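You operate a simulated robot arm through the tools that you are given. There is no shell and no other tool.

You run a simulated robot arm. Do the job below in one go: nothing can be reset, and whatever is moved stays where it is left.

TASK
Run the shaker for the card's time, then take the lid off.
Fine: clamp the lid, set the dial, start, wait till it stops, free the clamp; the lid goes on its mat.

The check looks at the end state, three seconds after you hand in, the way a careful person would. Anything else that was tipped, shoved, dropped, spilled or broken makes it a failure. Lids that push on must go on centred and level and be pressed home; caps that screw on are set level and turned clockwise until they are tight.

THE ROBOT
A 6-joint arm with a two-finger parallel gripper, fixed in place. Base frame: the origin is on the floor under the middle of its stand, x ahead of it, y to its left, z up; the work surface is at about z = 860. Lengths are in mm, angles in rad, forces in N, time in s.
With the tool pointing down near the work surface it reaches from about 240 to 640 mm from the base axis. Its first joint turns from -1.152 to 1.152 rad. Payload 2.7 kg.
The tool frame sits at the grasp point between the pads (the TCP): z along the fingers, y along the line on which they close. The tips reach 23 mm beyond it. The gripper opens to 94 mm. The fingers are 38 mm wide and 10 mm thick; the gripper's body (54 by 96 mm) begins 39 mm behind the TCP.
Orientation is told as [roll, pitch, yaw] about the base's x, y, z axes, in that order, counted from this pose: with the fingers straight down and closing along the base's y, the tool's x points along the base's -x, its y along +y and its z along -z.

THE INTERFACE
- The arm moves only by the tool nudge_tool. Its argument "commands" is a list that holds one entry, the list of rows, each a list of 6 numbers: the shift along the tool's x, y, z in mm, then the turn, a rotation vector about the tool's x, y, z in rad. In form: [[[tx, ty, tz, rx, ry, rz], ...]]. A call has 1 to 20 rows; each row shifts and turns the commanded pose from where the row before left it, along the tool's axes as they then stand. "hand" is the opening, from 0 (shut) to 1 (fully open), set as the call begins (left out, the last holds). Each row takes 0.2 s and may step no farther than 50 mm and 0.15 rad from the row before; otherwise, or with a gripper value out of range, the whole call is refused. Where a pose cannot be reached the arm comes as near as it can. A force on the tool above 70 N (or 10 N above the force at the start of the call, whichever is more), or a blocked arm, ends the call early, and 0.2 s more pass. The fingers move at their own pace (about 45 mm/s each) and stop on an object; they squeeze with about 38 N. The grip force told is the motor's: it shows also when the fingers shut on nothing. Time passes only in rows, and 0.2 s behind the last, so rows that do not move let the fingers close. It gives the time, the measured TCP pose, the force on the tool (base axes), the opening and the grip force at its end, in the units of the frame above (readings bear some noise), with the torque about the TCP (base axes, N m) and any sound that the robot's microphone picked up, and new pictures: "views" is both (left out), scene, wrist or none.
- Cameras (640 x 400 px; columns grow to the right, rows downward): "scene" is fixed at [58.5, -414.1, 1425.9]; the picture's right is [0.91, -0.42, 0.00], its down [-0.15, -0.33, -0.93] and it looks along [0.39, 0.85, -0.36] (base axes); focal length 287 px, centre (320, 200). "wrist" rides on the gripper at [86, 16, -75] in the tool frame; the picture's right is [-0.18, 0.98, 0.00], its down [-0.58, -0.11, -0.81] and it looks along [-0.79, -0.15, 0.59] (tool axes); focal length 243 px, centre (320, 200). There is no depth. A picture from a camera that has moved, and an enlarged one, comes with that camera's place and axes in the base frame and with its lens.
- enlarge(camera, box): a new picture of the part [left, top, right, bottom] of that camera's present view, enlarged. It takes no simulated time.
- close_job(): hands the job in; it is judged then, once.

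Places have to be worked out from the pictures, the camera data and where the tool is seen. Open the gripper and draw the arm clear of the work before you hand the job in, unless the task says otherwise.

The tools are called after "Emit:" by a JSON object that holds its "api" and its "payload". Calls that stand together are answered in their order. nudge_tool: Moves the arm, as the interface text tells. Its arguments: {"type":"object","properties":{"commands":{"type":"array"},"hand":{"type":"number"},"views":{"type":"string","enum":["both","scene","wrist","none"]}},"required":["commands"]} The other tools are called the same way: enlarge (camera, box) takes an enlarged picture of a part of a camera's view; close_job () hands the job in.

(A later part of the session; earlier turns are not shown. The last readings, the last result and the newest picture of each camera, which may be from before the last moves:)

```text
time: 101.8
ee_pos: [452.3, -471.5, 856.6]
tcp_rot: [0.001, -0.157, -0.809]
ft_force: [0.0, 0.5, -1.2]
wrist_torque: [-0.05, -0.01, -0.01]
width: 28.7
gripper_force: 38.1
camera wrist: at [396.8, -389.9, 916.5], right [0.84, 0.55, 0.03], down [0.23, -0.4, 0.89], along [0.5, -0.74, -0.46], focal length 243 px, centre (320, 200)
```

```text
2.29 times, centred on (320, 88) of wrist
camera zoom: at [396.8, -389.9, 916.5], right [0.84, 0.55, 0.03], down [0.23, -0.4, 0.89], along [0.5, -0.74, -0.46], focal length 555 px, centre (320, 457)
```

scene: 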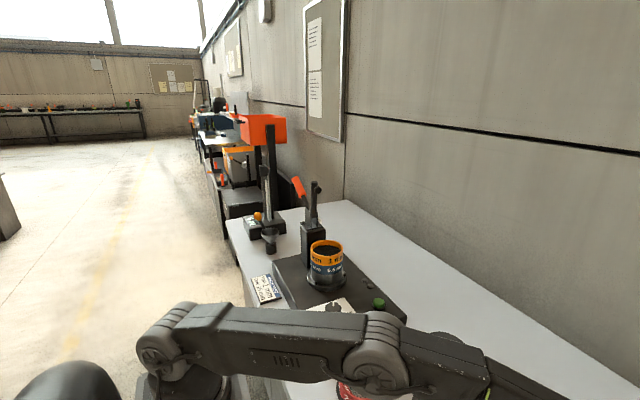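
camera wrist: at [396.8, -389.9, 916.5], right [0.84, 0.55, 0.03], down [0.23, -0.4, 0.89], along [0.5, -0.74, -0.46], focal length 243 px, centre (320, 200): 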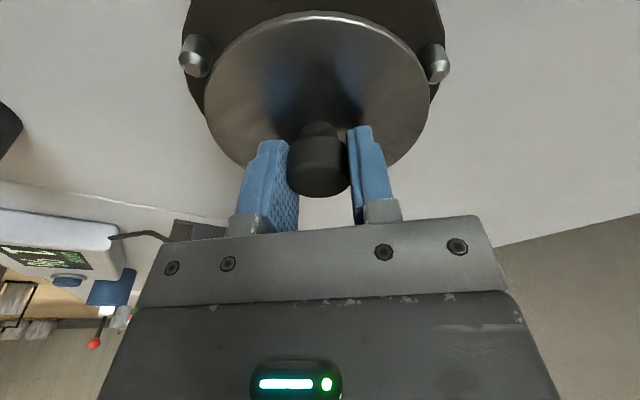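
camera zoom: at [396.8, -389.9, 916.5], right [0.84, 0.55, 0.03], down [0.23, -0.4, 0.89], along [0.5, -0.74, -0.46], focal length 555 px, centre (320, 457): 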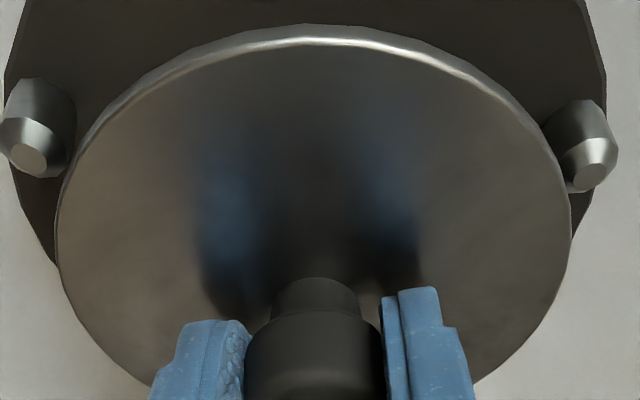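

The pins now sit symmetric about the lid with the axes agreeing to about half a millimetre. I lower again gently.

Emit:
{"api": "nudge_tool", "payload": {"commands": [[[0.31, -0.2, 1.98, 0, 0, 0], [0.31, 0, 1.98, 0, 0, 0], [0, 0, 0, 0, 0, 0]]], "views": "wrist"}}

```text
time: 102.6
ee_pos: [451.3, -471.9, 853.8]
tcp_rot: [0.0, -0.156, -0.809]
ft_force: [-4.0, 3.3, 6.5]
wrist_torque: [0.03, -0.09, -0.01]
width: 28.9
gripper_force: 37.8
camera wrist: at [396.6, -390.2, 913.9], right [0.84, 0.55, 0.03], down [0.23, -0.4, 0.89], along [0.5, -0.74, -0.46], focal length 243 px, centre (320, 200)
```

wrist: 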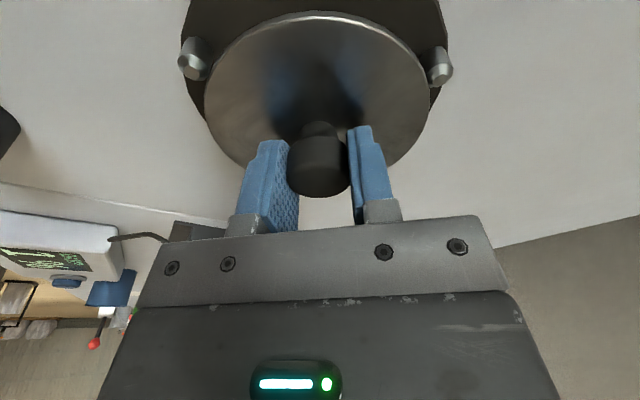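

Now the contact comes from the far-side pins, so the true centre lies between the two tries. I lift, move 1.4 mm back inward, and lower again.

Emit:
{"api": "nudge_tool", "payload": {"commands": [[[-0.62, 0, -3.95, 0, 0, 0], [1.38, 0, -0.22, 0, 0, 0], [0, 0, 0, 0, 0, 0], [0.31, 0, 1.98, 0, 0, 0], [0.31, 0, 1.98, 0, 0, 0], [0, 0, 0, 0, 0, 0]]], "views": "wrist"}}

Emit:
{"api": "enlarge", "payload": {"camera": "wrist", "box": [180, 0, 460, 175]}}

```text
time: 104.0
ee_pos: [450.3, -470.9, 854.4]
tcp_rot: [-0.001, -0.157, -0.809]
ft_force: [-4.2, 4.3, 7.2]
wrist_torque: [0.34, 0.24, 0.01]
width: 28.9
gripper_force: 37.6
camera wrist: at [395.7, -388.9, 913.9], right [0.84, 0.55, 0.03], down [0.23, -0.4, 0.89], along [0.5, -0.74, -0.46], focal length 243 px, centre (320, 200)
```

wrist: 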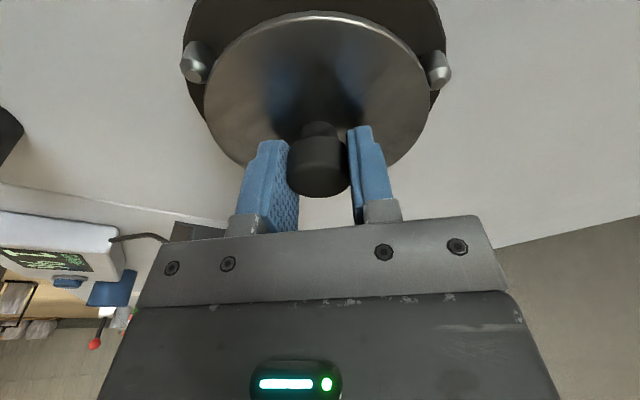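

```text
2.29 times, centred on (320, 88) of wrist
camera zoom: at [395.7, -388.9, 913.9], right [0.84, 0.55, 0.03], down [0.23, -0.4, 0.89], along [0.5, -0.74, -0.46], focal length 555 px, centre (320, 457)
```

zoom: 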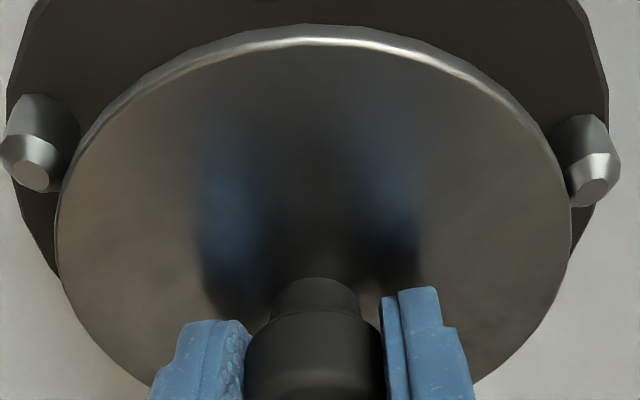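

Contact switches from near pins to far pins within 1.4 mm, so the fit is snug; the balance point is about 0.8 mm further out from here. I lift slightly, shift that, and lower again.

Emit:
{"api": "nudge_tool", "payload": {"commands": [[[-0.47, 0, -2.96, 0, 0, 0], [-0.79, 0, 0.12, 0, 0, 0], [0, 0, 0, 0, 0, 0], [0.31, 0, 1.98, 0, 0, 0], [0.31, 0, 1.98, 0, 0, 0], [0, 0, 0, 0, 0, 0]]], "views": "wrist"}}

```text
time: 105.4
ee_pos: [450.9, -471.1, 854.0]
tcp_rot: [-0.001, -0.157, -0.809]
ft_force: [-6.1, 7.0, 12.6]
wrist_torque: [0.41, 0.34, -0.03]
width: 28.8
gripper_force: 38.0
camera wrist: at [396.3, -389.6, 913.7], right [0.84, 0.55, 0.03], down [0.23, -0.4, 0.89], along [0.5, -0.74, -0.46], focal length 243 px, centre (320, 200)
```

wrist: 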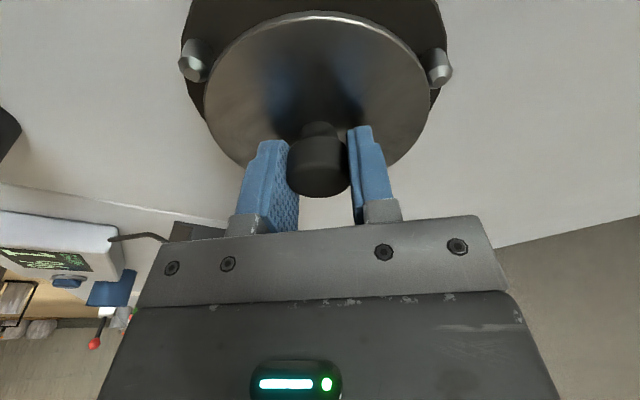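

Still resting on the pins with the load now nearly central. I zoom on the lid-to-pin gaps to see how the rim sits against the cones.

Emit:
{"api": "enlarge", "payload": {"camera": "wrist", "box": [170, 25, 234, 105]}}

Emit:
{"api": "enlarge", "payload": {"camera": "wrist", "box": [400, 25, 464, 105]}}

Emit:
{"api": "enlarge", "payload": {"camera": "wrist", "box": [280, 0, 360, 50]}}

```text
5.00 times, centred on (202, 65) of wrist
camera zoom: at [396.3, -389.6, 913.7], right [0.84, 0.55, 0.03], down [0.23, -0.4, 0.89], along [0.5, -0.74, -0.46], focal length 1213 px, centre (910, 875)
```

zoom: 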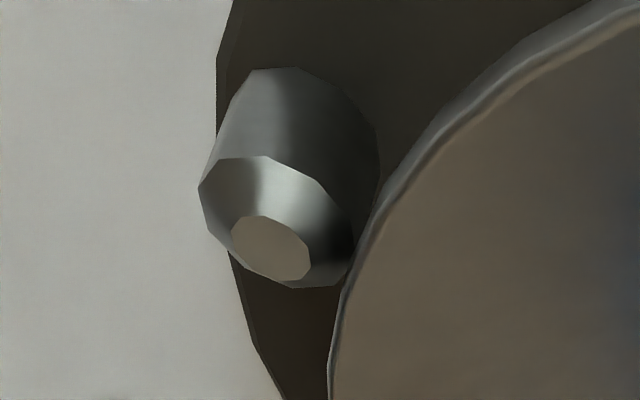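

```text
5.00 times, centred on (432, 65) of wrist
camera zoom: at [396.3, -389.6, 913.7], right [0.84, 0.55, 0.03], down [0.23, -0.4, 0.89], along [0.5, -0.74, -0.46], focal length 1213 px, centre (-240, 875)
```

zoom: 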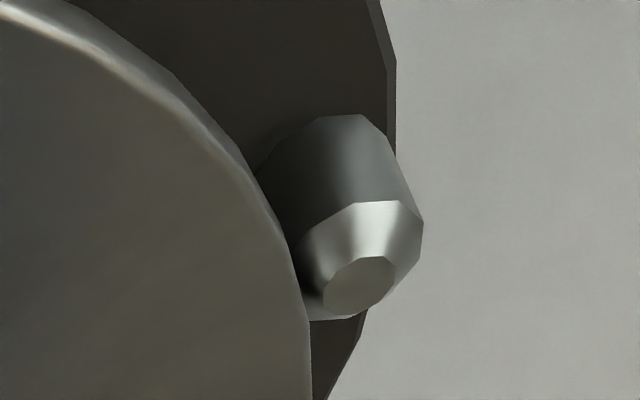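

```text
8.00 times, centred on (320, 25) of wrist
camera zoom: at [396.3, -389.6, 913.7], right [0.84, 0.55, 0.03], down [0.23, -0.4, 0.89], along [0.5, -0.74, -0.46], focal length 1941 px, centre (320, 1600)
```

zoom: 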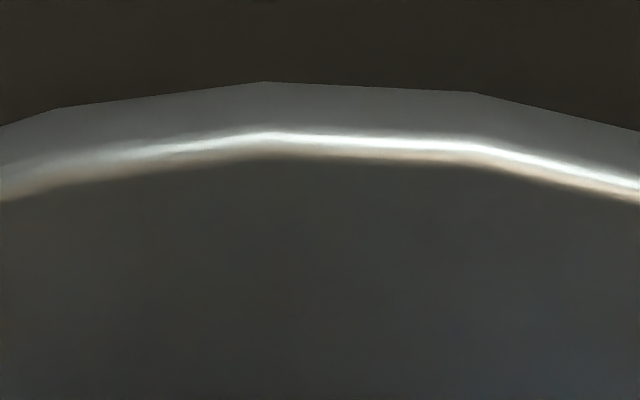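

At pin A the rim is just tangent, while at pin B the lid overlaps the cone slightly, so it should shift toward A and a hair outward. I make small lateral moves under this light load to let it find the nest.

Emit:
{"api": "nudge_tool", "payload": {"commands": [[[-0.3, -0.6, 0.05, 0, 0, 0], [0, 0, 0, 0, 0, 0]]], "views": "none"}}

Emit:
{"api": "nudge_tool", "payload": {"commands": [[[-0.3, -0.3, 0.05, 0, 0, 0], [0, 0, 0, 0, 0, 0]]], "views": "none"}}

Emit:
{"api": "nudge_tool", "payload": {"commands": [[[-0.4, 0, 0.06, 0, 0, 0], [0, 0, 0, 0, 0, 0]]], "views": "none"}}

```text
time: 106.0
ee_pos: [452.5, -471.6, 853.2]
tcp_rot: [0.001, -0.158, -0.809]
ft_force: [-6.2, 10.2, 18.8]
wrist_torque: [0.39, 0.28, -0.02]
width: 28.7
gripper_force: 37.8
```

```text
time: 106.6
ee_pos: [450.8, -471.8, 853.4]
tcp_rot: [-0.002, -0.155, -0.809]
ft_force: [-6.0, 14.8, 21.0]
wrist_torque: [0.48, 0.33, -0.05]
width: 28.9
gripper_force: 38.0
```

```text
time: 107.2
ee_pos: [451.6, -470.3, 854.2]
tcp_rot: [0.001, -0.157, -0.81]
ft_force: [-4.4, 18.2, 23.0]
wrist_torque: [0.52, 0.3, -0.02]
width: 28.5
gripper_force: 37.7
```

The force keeps rising rather than dropping, so before pressing any further I back off upward and compare this nest with the shaker's own pinned seat at high zoom.

Emit:
{"api": "nudge_tool", "payload": {"commands": [[[-0.78, 0, -4.94, 0, 0, 0], [-0.78, 0, -4.94, 0, 0, 0], [0, 0, 0, 0, 0, 0]]], "views": "both"}}

Emit:
{"api": "enlarge", "payload": {"camera": "scene", "box": [300, 255, 350, 297]}}

Emit:
{"api": "enlarge", "payload": {"camera": "scene", "box": [310, 276, 322, 284]}}

Emit:
{"api": "enlarge", "payload": {"camera": "scene", "box": [338, 268, 350, 276]}}

```text
time: 108.0
ee_pos: [450.7, -472.5, 861.6]
tcp_rot: [0.001, -0.155, -0.812]
ft_force: [-0.5, 0.2, -1.2]
wrist_torque: [0.03, -0.02, -0.02]
width: 28.6
gripper_force: 38.0
camera wrist: at [395.7, -391.8, 921.7], right [0.84, 0.55, 0.03], down [0.23, -0.4, 0.89], along [0.49, -0.74, -0.46], focal length 243 px, centre (320, 200)
```

scene: 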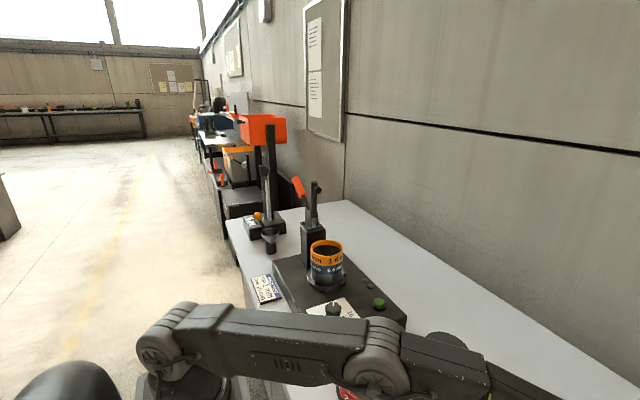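
wrist: 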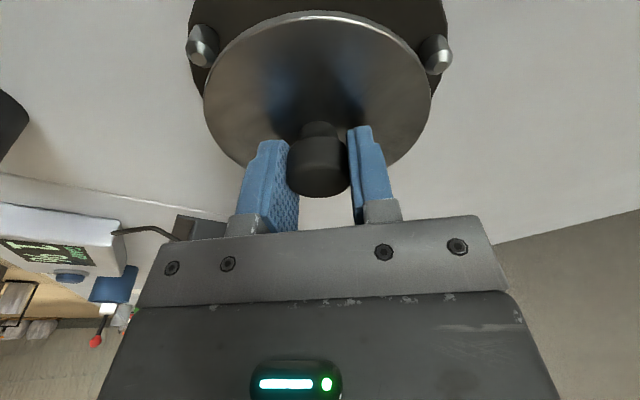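

```text
9.52 times, centred on (325, 276) of scene
camera zoom: at [58.5, -414.1, 1425.9], right [0.91, -0.42, 0.0], down [-0.15, -0.33, -0.93], along [0.39, 0.85, -0.36], focal length 2735 px, centre (272, -524)
```

zoom: 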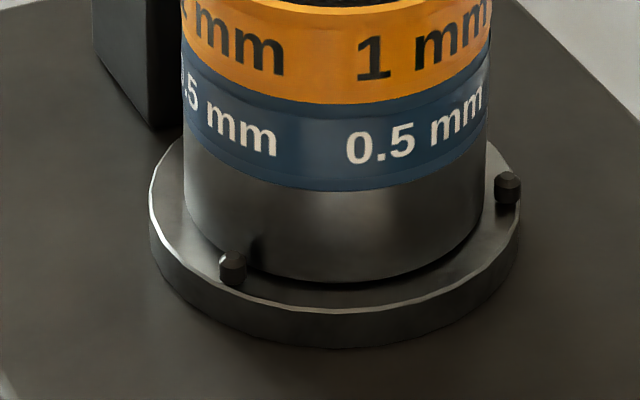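

```text
16.00 times, centred on (316, 280) of scene
camera zoom: at [58.5, -414.1, 1425.9], right [0.91, -0.42, 0.0], down [-0.15, -0.33, -0.93], along [0.39, 0.85, -0.36], focal length 4595 px, centre (384, -1080)
```

zoom: 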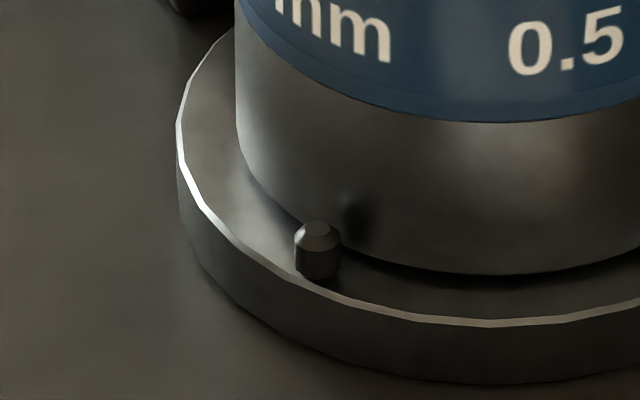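

```text
16.00 times, centred on (344, 272) of scene
camera zoom: at [58.5, -414.1, 1425.9], right [0.91, -0.42, 0.0], down [-0.15, -0.33, -0.93], along [0.39, 0.85, -0.36], focal length 4595 px, centre (-64, -952)
```

zoom: 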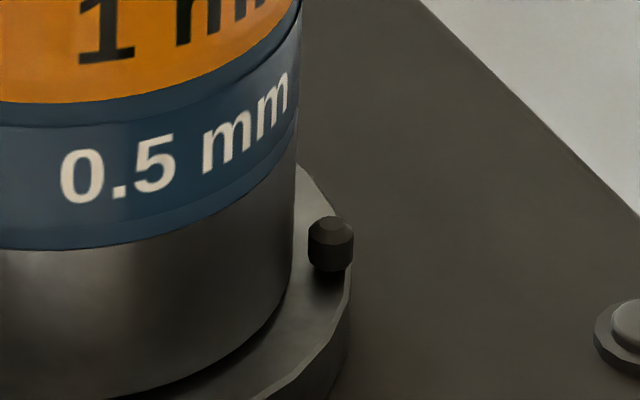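

Careful comparison: the shaker seat leaves ~2 mm play around its pan, while here the lid won't enter even when balanced on all three pins, and this spot is outside the stated tool-down reach. So the pinned plate isn't the lid's; I lift away and survey the plain mats closely with the lid in hand.

Emit:
{"api": "nudge_tool", "payload": {"commands": [[[-5, 0, -31.6, 0, 0, 0], [-5, 0, -31.6, 0, 0, 0], [-5, 0, -31.6, 0, 0, 0], [33.1, 26.5, -5.2, 0, 0, 0], [33.1, 26.5, -5.2, 0, 0, 0], [33.1, 26.5, -5.2, 0, 0, 0], [33.1, 26.5, -5.2, 0, 0, 0], [33.1, 26.5, -5.2, 0, 0, 0], [33.1, 26.5, -5.2, 0, 0, 0], [33.1, 26.5, -5.2, 0, 0, 0], [33.1, 26.5, -5.2, 0, 0, 0], [33.1, 26.5, -5.2, 0, 0, 0], [0, 0, 0, 0, 0, 0]]]}}

Emit:
{"api": "enlarge", "payload": {"camera": "wrist", "box": [80, 40, 240, 160]}}

Emit:
{"api": "enlarge", "payload": {"camera": "wrist", "box": [420, 10, 600, 140]}}

```text
time: 110.8
ee_pos: [418.0, -88.1, 957.1]
tcp_rot: [0.0, -0.156, -0.81]
ft_force: [0.2, -0.4, -1.9]
wrist_torque: [0.0, -0.03, 0.02]
width: 28.7
gripper_force: 37.9
camera wrist: at [361.8, -7.4, 1017.9], right [0.84, 0.55, 0.03], down [0.23, -0.4, 0.89], along [0.5, -0.74, -0.46], focal length 243 px, centre (320, 200)
```

scene: 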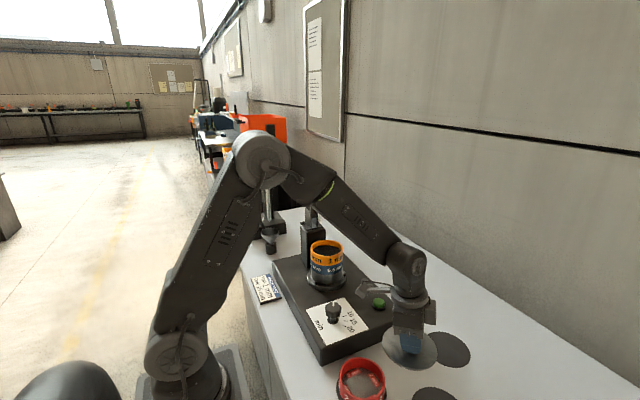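
wrist: 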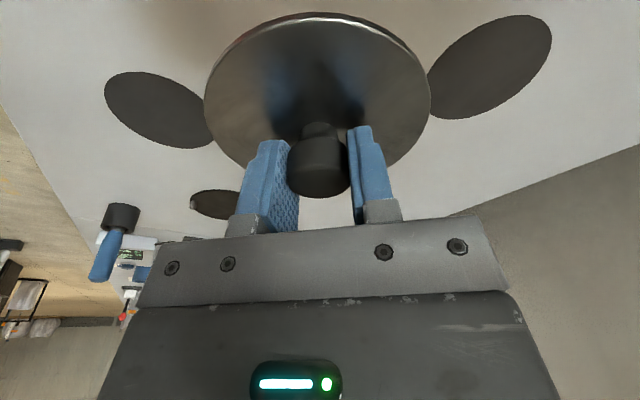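

```text
3.33 times, centred on (160, 100) of wrist
camera zoom: at [361.8, -7.4, 1017.9], right [0.84, 0.55, 0.03], down [0.23, -0.4, 0.89], along [0.5, -0.74, -0.46], focal length 809 px, centre (853, 533)
```

zoom: 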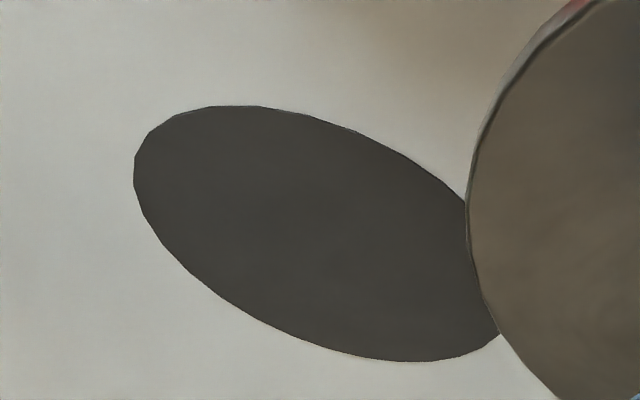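

```text
3.08 times, centred on (510, 75) of wrist
camera zoom: at [361.8, -7.4, 1017.9], right [0.84, 0.55, 0.03], down [0.23, -0.4, 0.89], along [0.5, -0.74, -0.46], focal length 746 px, centre (-265, 585)
```

zoom: 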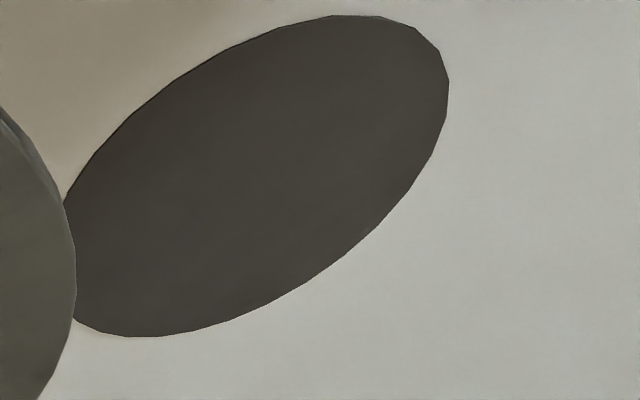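

Mats A and C look identical (radius ≈55, like the lid's 55). I shift sideways to get an equally close look at mat B and the surroundings.

Emit:
{"api": "nudge_tool", "payload": {"commands": [[[7.3, -39.4, -1.2, 0, 0, 0], [7.3, -39.4, -1.2, 0, 0, 0], [7.3, -39.4, -1.2, 0, 0, 0], [7.3, -39.4, -1.2, 0, 0, 0], [7.3, -39.4, -1.2, 0, 0, 0], [0, 0, 0, 0, 0, 0]]]}}

Emit:
{"api": "enlarge", "payload": {"camera": "wrist", "box": [420, 10, 600, 140]}}

Emit:
{"api": "enlarge", "payload": {"camera": "scene", "box": [320, 330, 480, 400]}}

```text
time: 112.2
ee_pos: [249.1, -199.1, 957.9]
tcp_rot: [0.0, -0.157, -0.808]
ft_force: [-0.1, -0.7, -1.1]
wrist_torque: [0.01, -0.03, 0.0]
width: 28.6
gripper_force: 38.0
camera wrist: at [193.5, -117.5, 1017.6], right [0.84, 0.55, 0.03], down [0.23, -0.4, 0.89], along [0.5, -0.74, -0.46], focal length 243 px, centre (320, 200)
```

scene: 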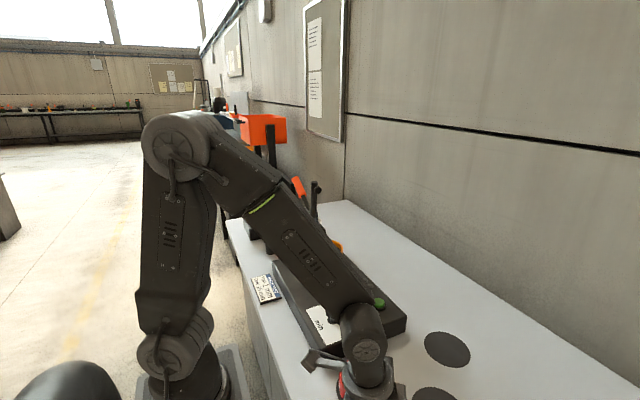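
wrist: 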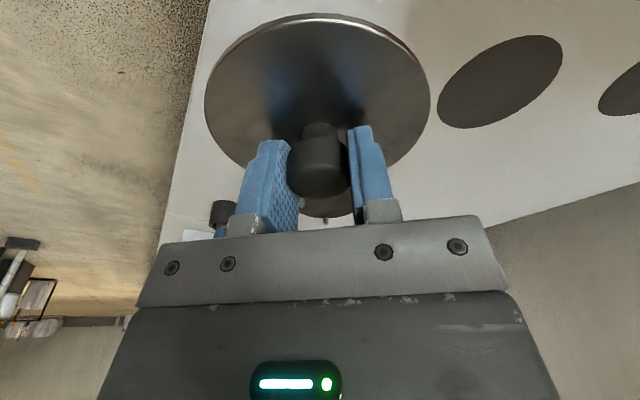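

```text
3.08 times, centred on (510, 75) of wrist
camera zoom: at [193.5, -117.5, 1017.6], right [0.84, 0.55, 0.03], down [0.23, -0.4, 0.89], along [0.5, -0.74, -0.46], focal length 746 px, centre (-265, 585)
```

zoom: 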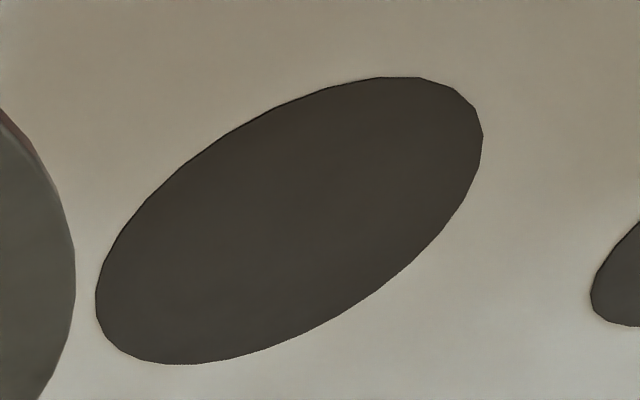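

```text
4.00 times, centred on (400, 365) of scene
camera zoom: at [58.5, -414.1, 1425.9], right [0.91, -0.42, 0.0], down [-0.15, -0.33, -0.93], along [0.39, 0.85, -0.36], focal length 1149 px, centre (0, -460)
```

zoom: 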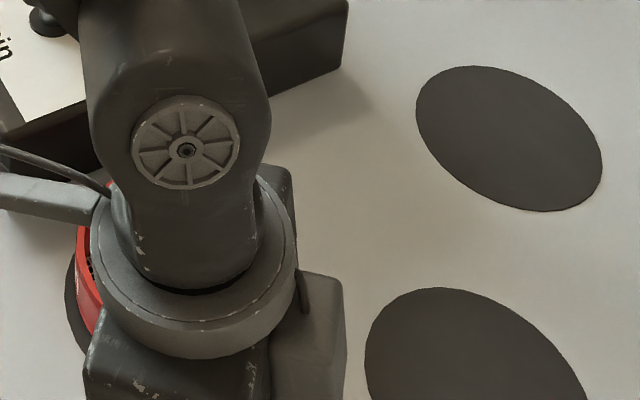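

All three plain mats measure the same. Rethinking the contact data: the forces on the pinned plate behaved like plain friction on a flat surface, which would fit if the lid has a deep plug underneath that I can't see. I carry the lid to where the scene camera can view its side and check.

Emit:
{"api": "nudge_tool", "payload": {"commands": [[[14, 36.4, -15.6, 0, 0, 0], [14, 36.4, -15.6, 0, 0, 0], [14, 36.4, -15.6, 0, 0, 0], [14, 36.4, -15.6, 0, 0, 0], [14, 36.4, -15.6, 0, 0, 0], [14, 36.4, -15.6, 0, 0, 0], [14, 36.4, -15.6, 0, 0, 0], [14, 36.4, -15.6, 0, 0, 0], [14, 36.4, -15.6, 0, 0, 0], [14, 36.4, -15.6, 0, 0, 0], [0, 0, 0, 0, 0, 0]]]}}

Emit:
{"api": "enlarge", "payload": {"camera": "scene", "box": [310, 215, 374, 255]}}

```text
time: 114.6
ee_pos: [400.5, 171.7, 1088.6]
tcp_rot: [0.0, -0.156, -0.81]
ft_force: [-0.2, 1.2, -0.8]
wrist_torque: [0.0, 0.01, 0.05]
width: 28.8
gripper_force: 37.7
camera wrist: at [345.3, 252.2, 1149.8], right [0.84, 0.55, 0.03], down [0.23, -0.4, 0.89], along [0.49, -0.74, -0.46], focal length 243 px, centre (320, 200)
```

scene: 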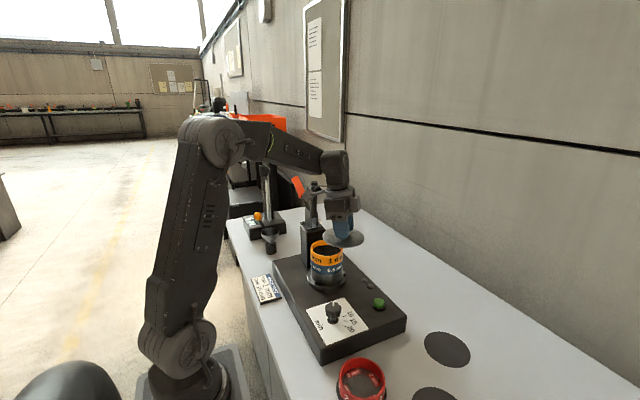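
wrist: 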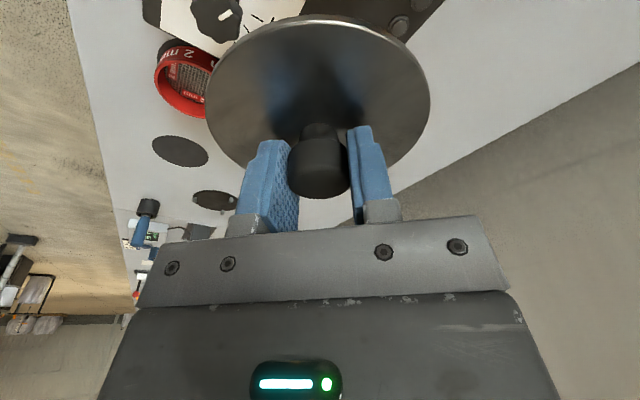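

```text
10.00 times, centred on (342, 235) of scene
camera zoom: at [58.6, -414.0, 1426.0], right [0.91, -0.42, 0.0], down [-0.15, -0.33, -0.93], along [0.39, 0.85, -0.36], focal length 2872 px, centre (100, -150)
```

zoom: 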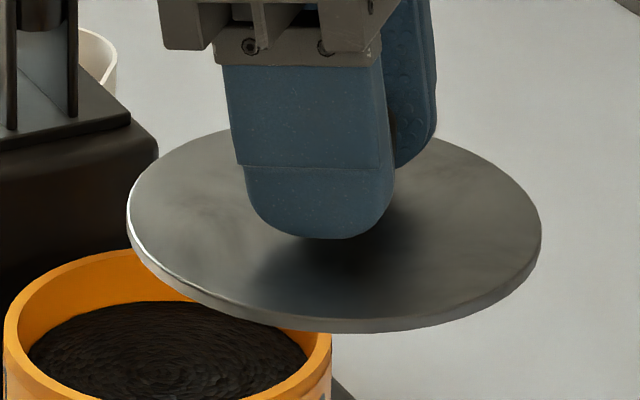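

The lid is a plain 110 mm × 4 mm disc with no deep plug, so it truly rested on the pin cones: the pinned plate has a gap sized for a 100 mm sieve or pan, not for the lid. I check the red sieve's mat for size comparison.

Emit:
{"api": "enlarge", "payload": {"camera": "wrist", "box": [140, 30, 230, 130]}}

Emit:
{"api": "enlarge", "payload": {"camera": "scene", "box": [325, 345, 400, 400]}}

Emit:
{"api": "enlarge", "payload": {"camera": "scene", "box": [400, 320, 496, 400]}}

```text
4.00 times, centred on (185, 80) of wrist
camera zoom: at [345.3, 252.2, 1149.8], right [0.84, 0.55, 0.03], down [0.23, -0.4, 0.89], along [0.49, -0.74, -0.46], focal length 970 px, centre (860, 680)
```

zoom: 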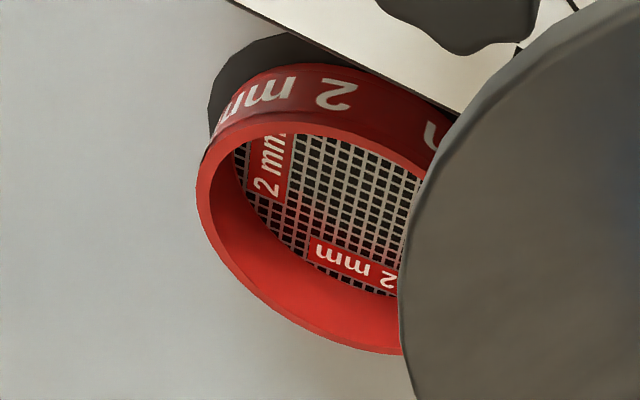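

```text
7.27 times, centred on (362, 372) of scene
camera zoom: at [58.6, -414.0, 1426.0], right [0.91, -0.42, 0.0], down [-0.15, -0.33, -0.93], along [0.39, 0.85, -0.36], focal length 2088 px, centre (11, -1054)
```

zoom: 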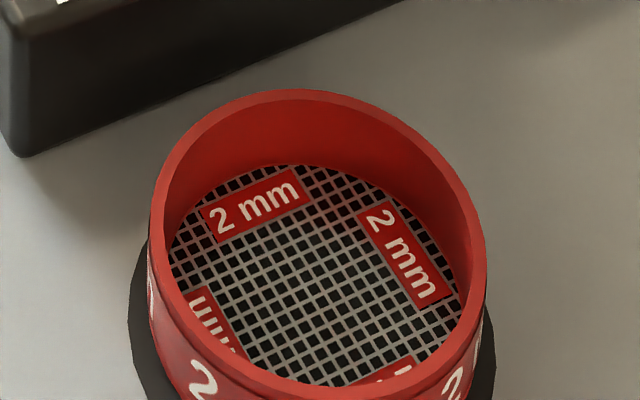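

```text
5.00 times, centred on (448, 360) of scene
camera zoom: at [58.6, -414.0, 1426.0], right [0.91, -0.42, 0.0], down [-0.15, -0.33, -0.93], along [0.39, 0.85, -0.36], focal length 1436 px, centre (-320, -600)
```

zoom: 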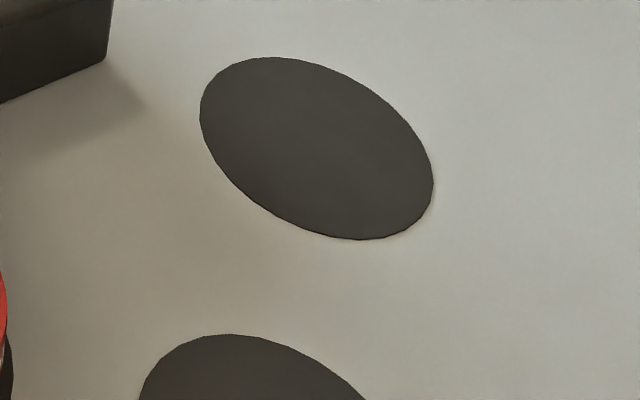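

The red sieve's mat is the same kind as A–C, while the pinned plate lies outside the tool-down reach like all the other clutter; so the lid belongs on a plain free mat, and A is the one the scene camera fully shows next to the shaker. I rotate and carry the lid toward mat A near (586, −50).

Emit:
{"api": "nudge_tool", "payload": {"commands": [[[0, 0, 0, -0.0184, 0, -0.1166], [0, 0, 0, -0.0184, 0, -0.1166], [0, 0, 0, -0.0184, 0, -0.1166], [0, 0, 0, -0.0184, 0, -0.1166], [0, 0, 0, -0.0184, 0, -0.1166], [0, 0, 0, -0.0184, 0, -0.1166], [-23.1, -25.3, 20.1, 0, 0, 0], [-23.1, -25.3, 20.1, 0, 0, 0], [-23.1, -25.3, 20.1, 0, 0, 0], [-23.1, -25.3, 20.1, 0, 0, 0], [-23.1, -25.3, 20.1, 0, 0, 0], [-23.1, -25.3, 20.1, 0, 0, 0], [-23.1, -25.3, 20.1, 0, 0, 0], [-23.1, -25.3, 20.1, 0, 0, 0], [0, 0, 0, 0, 0, 0]]]}}

Emit:
{"api": "enlarge", "payload": {"camera": "scene", "box": [380, 270, 508, 350]}}

```text
time: 117.8
ee_pos: [586.0, -51.9, 961.5]
tcp_rot: [0.0, -0.155, -0.101]
ft_force: [-0.5, -0.4, -1.4]
wrist_torque: [0.02, 0.01, -0.04]
width: 28.8
gripper_force: 38.4
camera wrist: at [491.1, -27.9, 1020.2], right [0.28, 0.96, 0.03], down [0.44, -0.15, 0.89], along [0.86, -0.24, -0.46], focal length 243 px, centre (320, 200)
```

scene: 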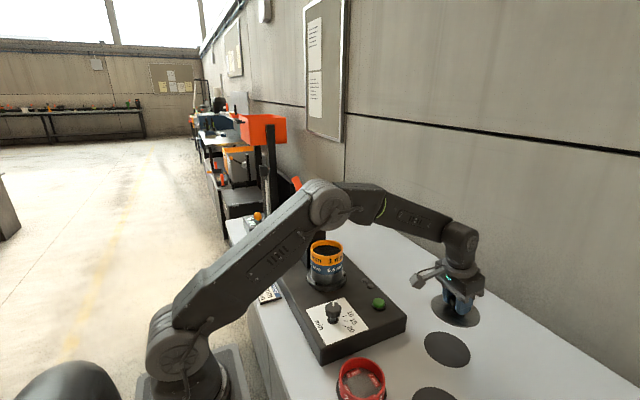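
wrist: 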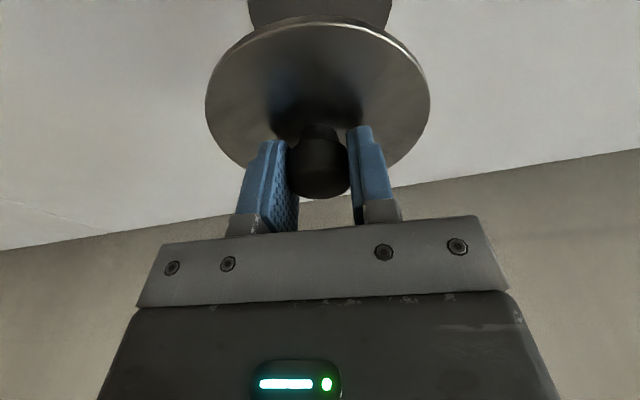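

```text
5.00 times, centred on (444, 310) of scene
camera zoom: at [58.6, -414.1, 1425.9], right [0.91, -0.42, 0.0], down [-0.15, -0.33, -0.93], along [0.39, 0.85, -0.36], focal length 1436 px, centre (-300, -350)
```

zoom: 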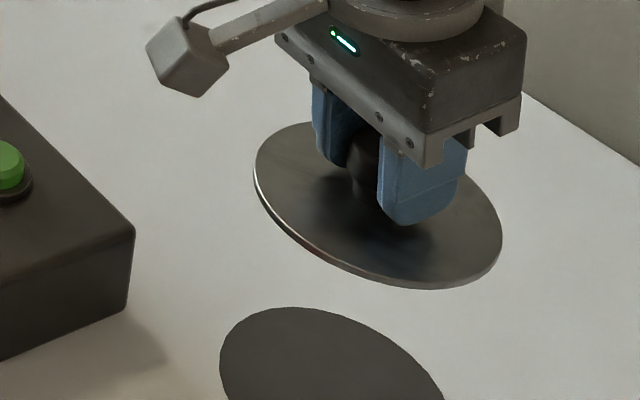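

The lid is level over mat A. I lower to about 25 mm above it for final alignment.

Emit:
{"api": "nudge_tool", "payload": {"commands": [[[3.9, 0, 24.95, 0, 0, 0], [3.9, 0, 24.95, 0, 0, 0], [3.9, 0, 24.95, 0, 0, 0], [3.9, 0, 24.95, 0, 0, 0], [0, 0, 0, 0, 0, 0]]]}}

Emit:
{"api": "enlarge", "payload": {"camera": "scene", "box": [400, 310, 496, 380]}}

Emit:
{"api": "enlarge", "payload": {"camera": "wrist", "box": [180, 0, 460, 175]}}

```text
time: 119.0
ee_pos: [585.5, -52.8, 860.3]
tcp_rot: [0.0, -0.155, -0.101]
ft_force: [-0.6, -0.4, -1.8]
wrist_torque: [0.02, 0.0, -0.01]
width: 29.0
gripper_force: 38.0
camera wrist: at [490.7, -26.8, 919.9], right [0.28, 0.96, 0.03], down [0.44, -0.15, 0.89], along [0.86, -0.24, -0.46], focal length 243 px, centre (320, 200)
```

scene: 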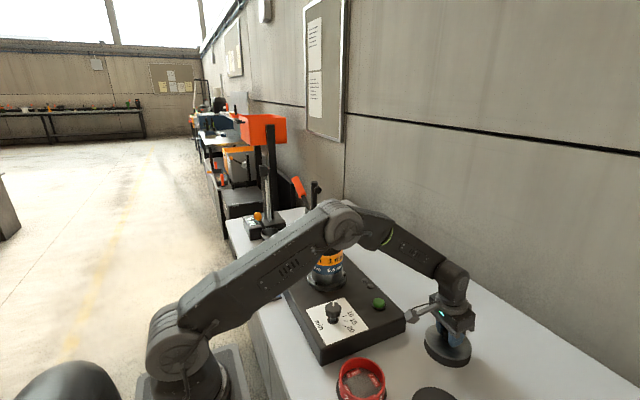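
wrist: 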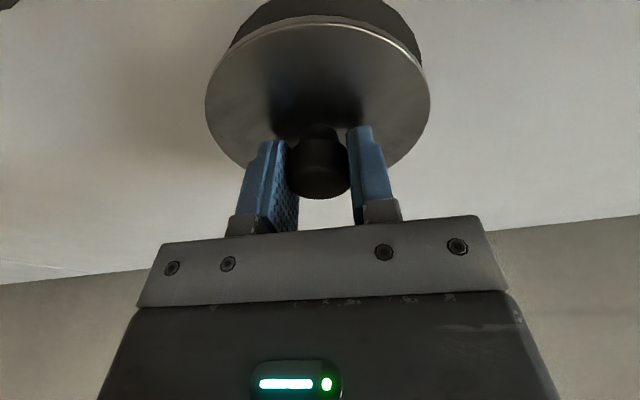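

```text
5.71 times, centred on (448, 345) of scene
camera zoom: at [58.6, -414.1, 1425.9], right [0.91, -0.42, 0.0], down [-0.15, -0.33, -0.93], along [0.39, 0.85, -0.36], focal length 1641 px, centre (-411, -629)
```

zoom: 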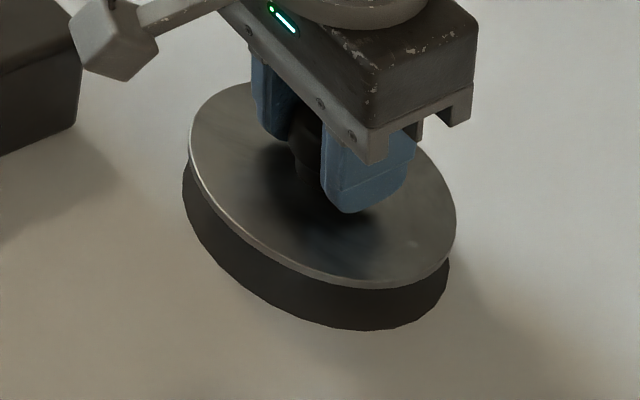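

```text
2.29 times, centred on (320, 88) of wrist
camera zoom: at [490.7, -26.8, 919.9], right [0.28, 0.96, 0.03], down [0.44, -0.15, 0.89], along [0.86, -0.24, -0.46], focal length 555 px, centre (320, 457)
```

zoom: 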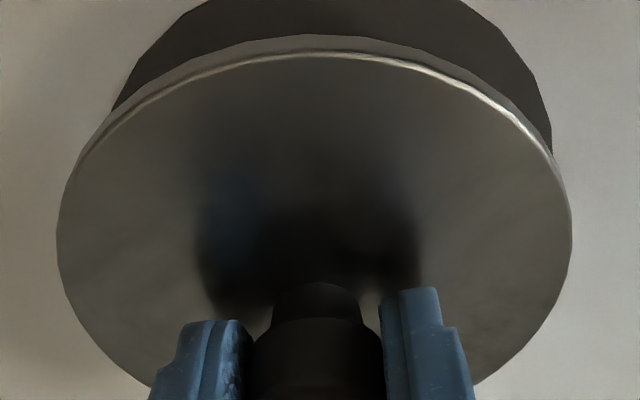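

The wrist view suggests the lid is about 2.5 mm short in x and 2 mm in y of the mat's centre. I check against a tighter scene zoom before correcting.

Emit:
{"api": "enlarge", "payload": {"camera": "scene", "box": [416, 330, 480, 370]}}

```text
10.00 times, centred on (448, 350) of scene
camera zoom: at [58.6, -414.1, 1425.9], right [0.91, -0.42, 0.0], down [-0.15, -0.33, -0.93], along [0.39, 0.85, -0.36], focal length 2872 px, centre (-960, -1300)
```

zoom: 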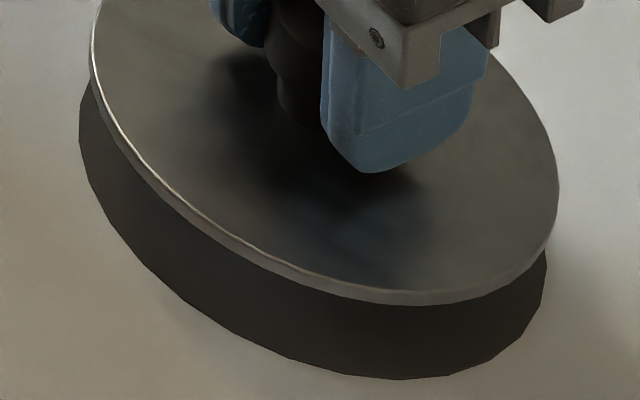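

Both cameras agree: the lid must shift by about (+2.4, +1.9) mm. I apply that and lower to ~5 mm above the mat.

Emit:
{"api": "nudge_tool", "payload": {"commands": [[[-2.17, 2.13, 0.34, 0, 0, 0], [1.55, 0, 9.88, 0, 0, 0], [1.55, 0, 9.88, 0, 0, 0], [0, 0, 0, 0, 0, 0]]]}}

Emit:
{"api": "enlarge", "payload": {"camera": "scene", "box": [416, 330, 480, 370]}}

Emit:
{"api": "enlarge", "payload": {"camera": "wrist", "box": [180, 0, 460, 175]}}

```text
time: 120.0
ee_pos: [588.2, -51.2, 840.1]
tcp_rot: [-0.001, -0.158, -0.101]
ft_force: [-0.9, -0.4, 1.5]
wrist_torque: [-0.01, -0.09, -0.04]
width: 28.6
gripper_force: 38.8
camera wrist: at [493.6, -24.9, 899.9], right [0.28, 0.96, 0.03], down [0.43, -0.15, 0.89], along [0.86, -0.24, -0.46], focal length 243 px, centre (320, 200)
```

scene: 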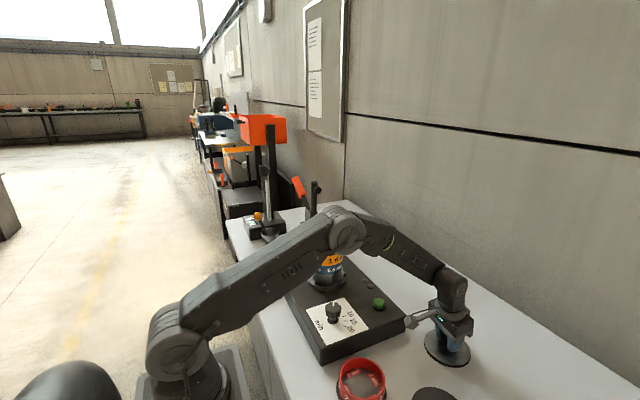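
wrist: 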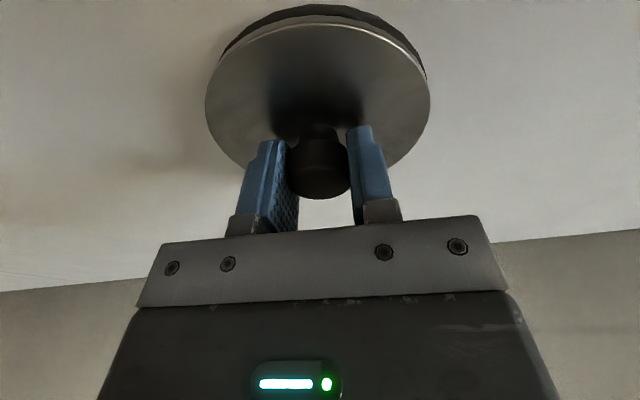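

```text
10.00 times, centred on (448, 350) of scene
camera zoom: at [58.5, -414.1, 1426.0], right [0.91, -0.42, 0.0], down [-0.15, -0.33, -0.93], along [0.39, 0.85, -0.36], focal length 2872 px, centre (-960, -1300)
```

zoom: 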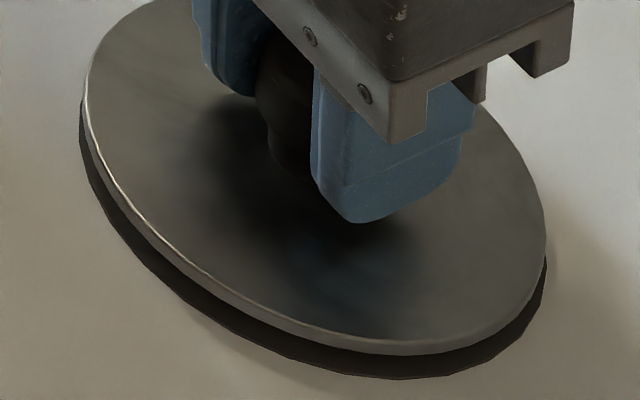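

```text
2.29 times, centred on (320, 88) of wrist
camera zoom: at [493.6, -24.9, 899.9], right [0.28, 0.96, 0.03], down [0.43, -0.15, 0.89], along [0.86, -0.24, -0.46], focal length 555 px, centre (320, 457)
```

zoom: 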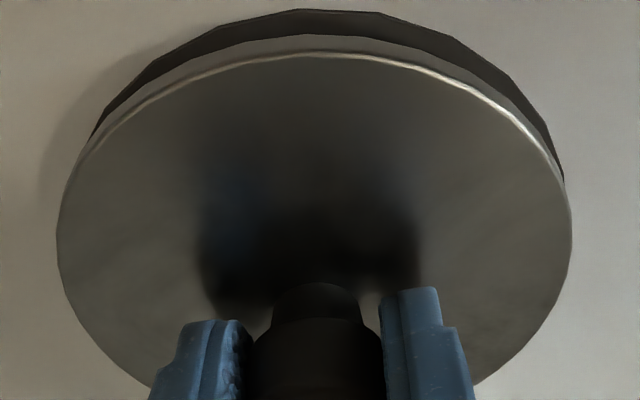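

Aligned in both views with the lid roughly 6 mm above the mat. I lower in 2 mm steps while watching force and torque.

Emit:
{"api": "nudge_tool", "payload": {"commands": [[[0.31, 0, 1.98, 0, 0, 0], [0, 0, 0, 0, 0, 0]]], "views": "none"}}

Emit:
{"api": "nudge_tool", "payload": {"commands": [[[0.31, 0, 1.98, 0, 0, 0], [0, 0, 0, 0, 0, 0]]], "views": "none"}}

```text
time: 120.6
ee_pos: [590.0, -50.5, 839.4]
tcp_rot: [-0.001, -0.159, -0.099]
ft_force: [-5.8, 1.7, 17.6]
wrist_torque: [-0.14, -0.44, 0.01]
width: 28.9
gripper_force: 38.1
```

```text
time: 121.2
ee_pos: [588.9, -49.5, 839.4]
tcp_rot: [-0.001, -0.164, -0.102]
ft_force: [-9.6, 1.4, 30.8]
wrist_torque: [-0.12, -0.6, -0.03]
width: 29.0
gripper_force: 38.2
```

Contact shows a moment about the outer side, so the lid is tilted ~3° (outer edge low) from the earlier press on the pins. I lift 4 mm, rotate the tool by −0.056 rad to level it, and compensate the shift.

Emit:
{"api": "nudge_tool", "payload": {"commands": [[[-0.93, 0, -5.93, 0, 0, 0], [0, 0, 0, 0, -0.056, 0], [1.66, 0, -0.36, 0, 0, 0], [0, 0, 0, 0, 0, 0]]]}}

Emit:
{"api": "enlarge", "payload": {"camera": "scene", "box": [416, 330, 480, 370]}}

Emit:
{"api": "enlarge", "payload": {"camera": "wrist", "box": [180, 0, 460, 175]}}

```text
time: 122.2
ee_pos: [585.9, -50.3, 841.4]
tcp_rot: [0.0, -0.21, -0.102]
ft_force: [-2.2, 0.9, 6.4]
wrist_torque: [-0.01, 0.4, 0.01]
width: 28.9
gripper_force: 37.8
camera wrist: at [488.0, -24.4, 895.3], right [0.28, 0.96, 0.04], down [0.39, -0.15, 0.91], along [0.88, -0.24, -0.41], focal length 243 px, centre (320, 200)
```

scene: 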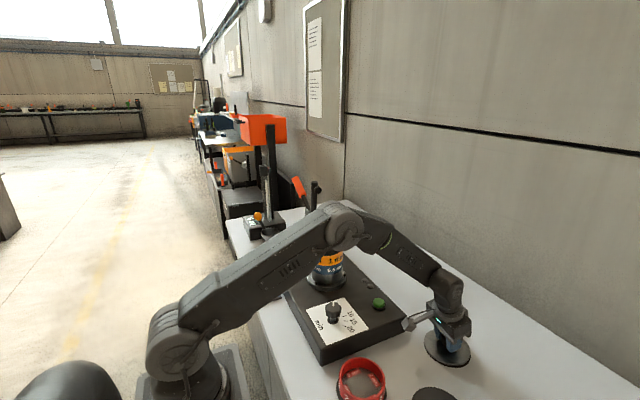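
wrist: 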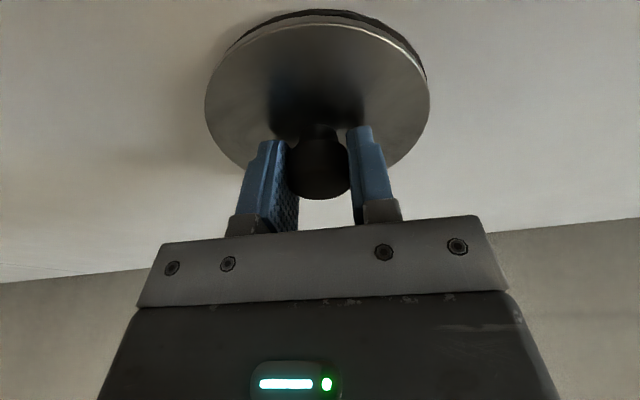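

```text
10.00 times, centred on (448, 350) of scene
camera zoom: at [58.4, -414.1, 1426.0], right [0.91, -0.42, 0.0], down [-0.15, -0.33, -0.93], along [0.39, 0.85, -0.36], focal length 2872 px, centre (-960, -1300)
```

zoom: 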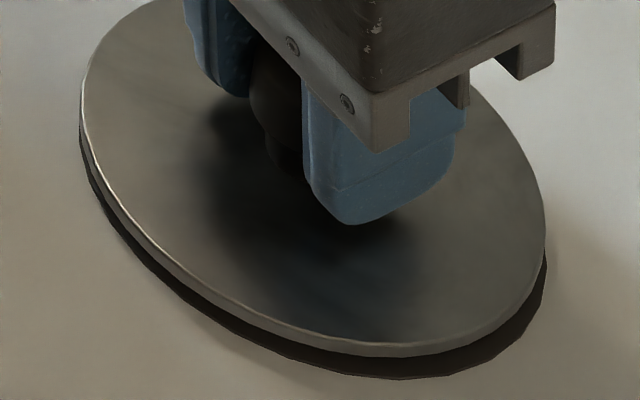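

```text
2.29 times, centred on (320, 88) of wrist
camera zoom: at [488.0, -24.4, 895.3], right [0.28, 0.96, 0.04], down [0.39, -0.15, 0.91], along [0.88, -0.24, -0.41], focal length 555 px, centre (320, 457)
```

zoom: 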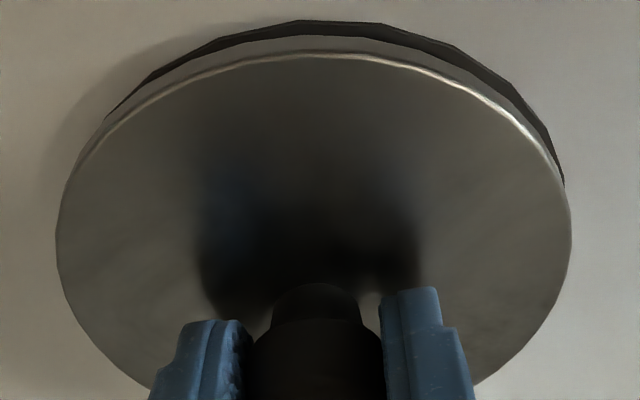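

The moment reversed to the inner side, and the gap under the rim is uniform: the lid has a shallow plug beneath and was nearly level before. I undo about half of that rotation and touch down again lightly.

Emit:
{"api": "nudge_tool", "payload": {"commands": [[[-0.63, 0, -2.93, 0, 0, 0], [0, 0, 0, 0, 0.03, 0], [-0.89, 0, 0.16, 0, 0, 0], [0, 0, 0, 0, 0, 0]]], "views": "none"}}

Emit:
{"api": "nudge_tool", "payload": {"commands": [[[0.36, 0, 1.97, 0, 0, 0], [0, 0, 0, 0, 0, 0]]], "views": "none"}}

Emit:
{"api": "nudge_tool", "payload": {"commands": [[[0.27, 0, 1.48, 0, 0, 0], [0, 0, 0, 0, 0, 0]]], "views": "none"}}

```text
time: 123.2
ee_pos: [588.2, -50.8, 844.0]
tcp_rot: [0.002, -0.18, -0.102]
ft_force: [0.3, -0.3, -0.5]
wrist_torque: [0.0, 0.0, 0.0]
width: 29.1
gripper_force: 38.0
```

```text
time: 123.8
ee_pos: [588.2, -50.1, 842.4]
tcp_rot: [-0.001, -0.183, -0.104]
ft_force: [0.8, 0.7, -0.9]
wrist_torque: [0.04, -0.02, 0.01]
width: 28.9
gripper_force: 37.7
```

```text
time: 124.4
ee_pos: [586.8, -50.5, 841.2]
tcp_rot: [0.0, -0.183, -0.104]
ft_force: [0.1, -0.4, -0.5]
wrist_torque: [-0.02, 0.03, -0.04]
width: 28.5
gripper_force: 38.2
```

Free so far at z≈841. I continue down in 1 mm steps to first contact.

Emit:
{"api": "nudge_tool", "payload": {"commands": [[[0.18, 0, 0.98, 0, 0, 0], [0, 0, 0, 0, 0, 0]]], "views": "none"}}

Emit:
{"api": "nudge_tool", "payload": {"commands": [[[0.18, 0, 0.98, 0, 0, 0], [0, 0, 0, 0, 0, 0]]], "views": "both"}}

Emit:
{"api": "enlarge", "payload": {"camera": "scene", "box": [416, 330, 480, 370]}}

Emit:
{"api": "enlarge", "payload": {"camera": "wrist", "box": [180, 0, 460, 175]}}

```text
time: 125.0
ee_pos: [587.2, -50.0, 839.3]
tcp_rot: [0.0, -0.181, -0.105]
ft_force: [0.2, -0.4, -0.9]
wrist_torque: [0.0, -0.01, 0.0]
width: 28.9
gripper_force: 38.8
```

```text
time: 125.6
ee_pos: [587.7, -50.0, 840.5]
tcp_rot: [-0.001, -0.184, -0.101]
ft_force: [-1.7, 0.0, 5.8]
wrist_torque: [0.04, 0.32, -0.02]
width: 28.8
gripper_force: 37.7
camera wrist: at [491.3, -24.6, 896.9], right [0.28, 0.96, 0.03], down [0.41, -0.15, 0.9], along [0.87, -0.24, -0.44], focal length 243 px, centre (320, 200)
```

scene: 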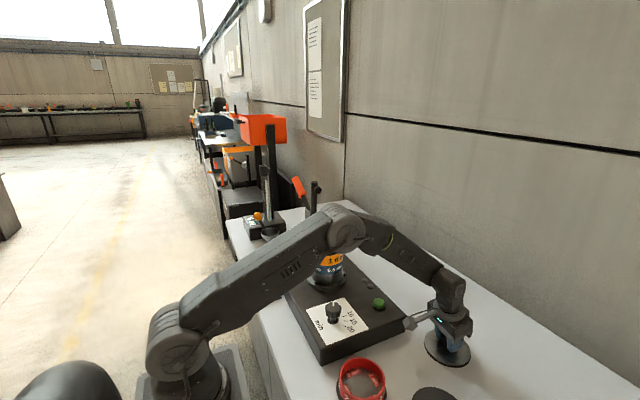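
wrist: 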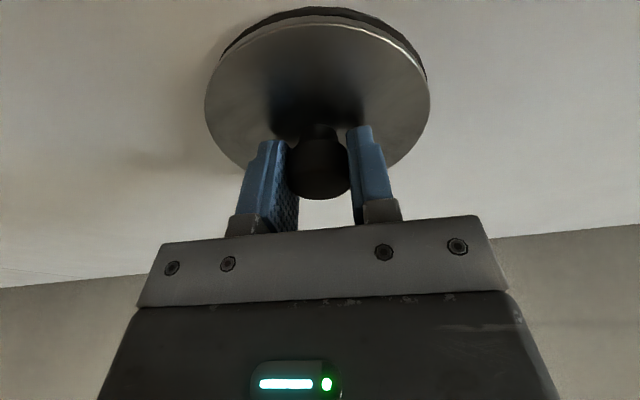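

```text
10.00 times, centred on (448, 350) of scene
camera zoom: at [58.4, -414.1, 1426.0], right [0.91, -0.42, 0.0], down [-0.15, -0.33, -0.93], along [0.39, 0.85, -0.36], focal length 2872 px, centre (-960, -1300)
```

zoom: 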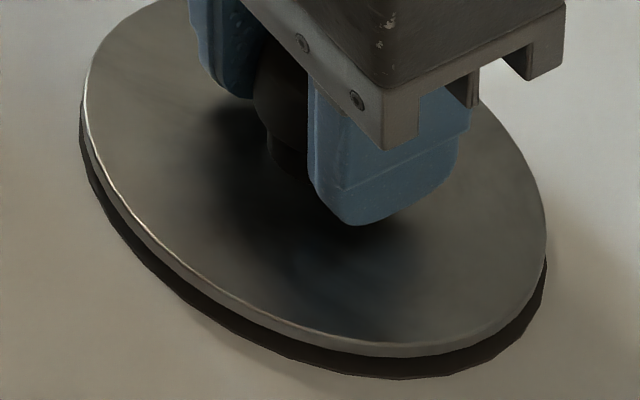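

```text
2.29 times, centred on (320, 88) of wrist
camera zoom: at [491.3, -24.6, 896.9], right [0.28, 0.96, 0.03], down [0.41, -0.15, 0.9], along [0.87, -0.24, -0.44], focal length 555 px, centre (320, 457)
```

zoom: 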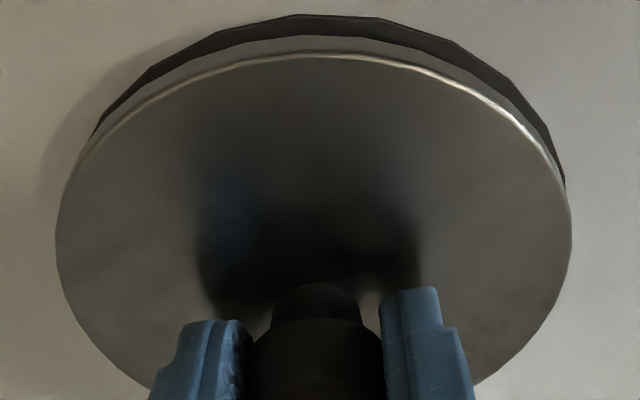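

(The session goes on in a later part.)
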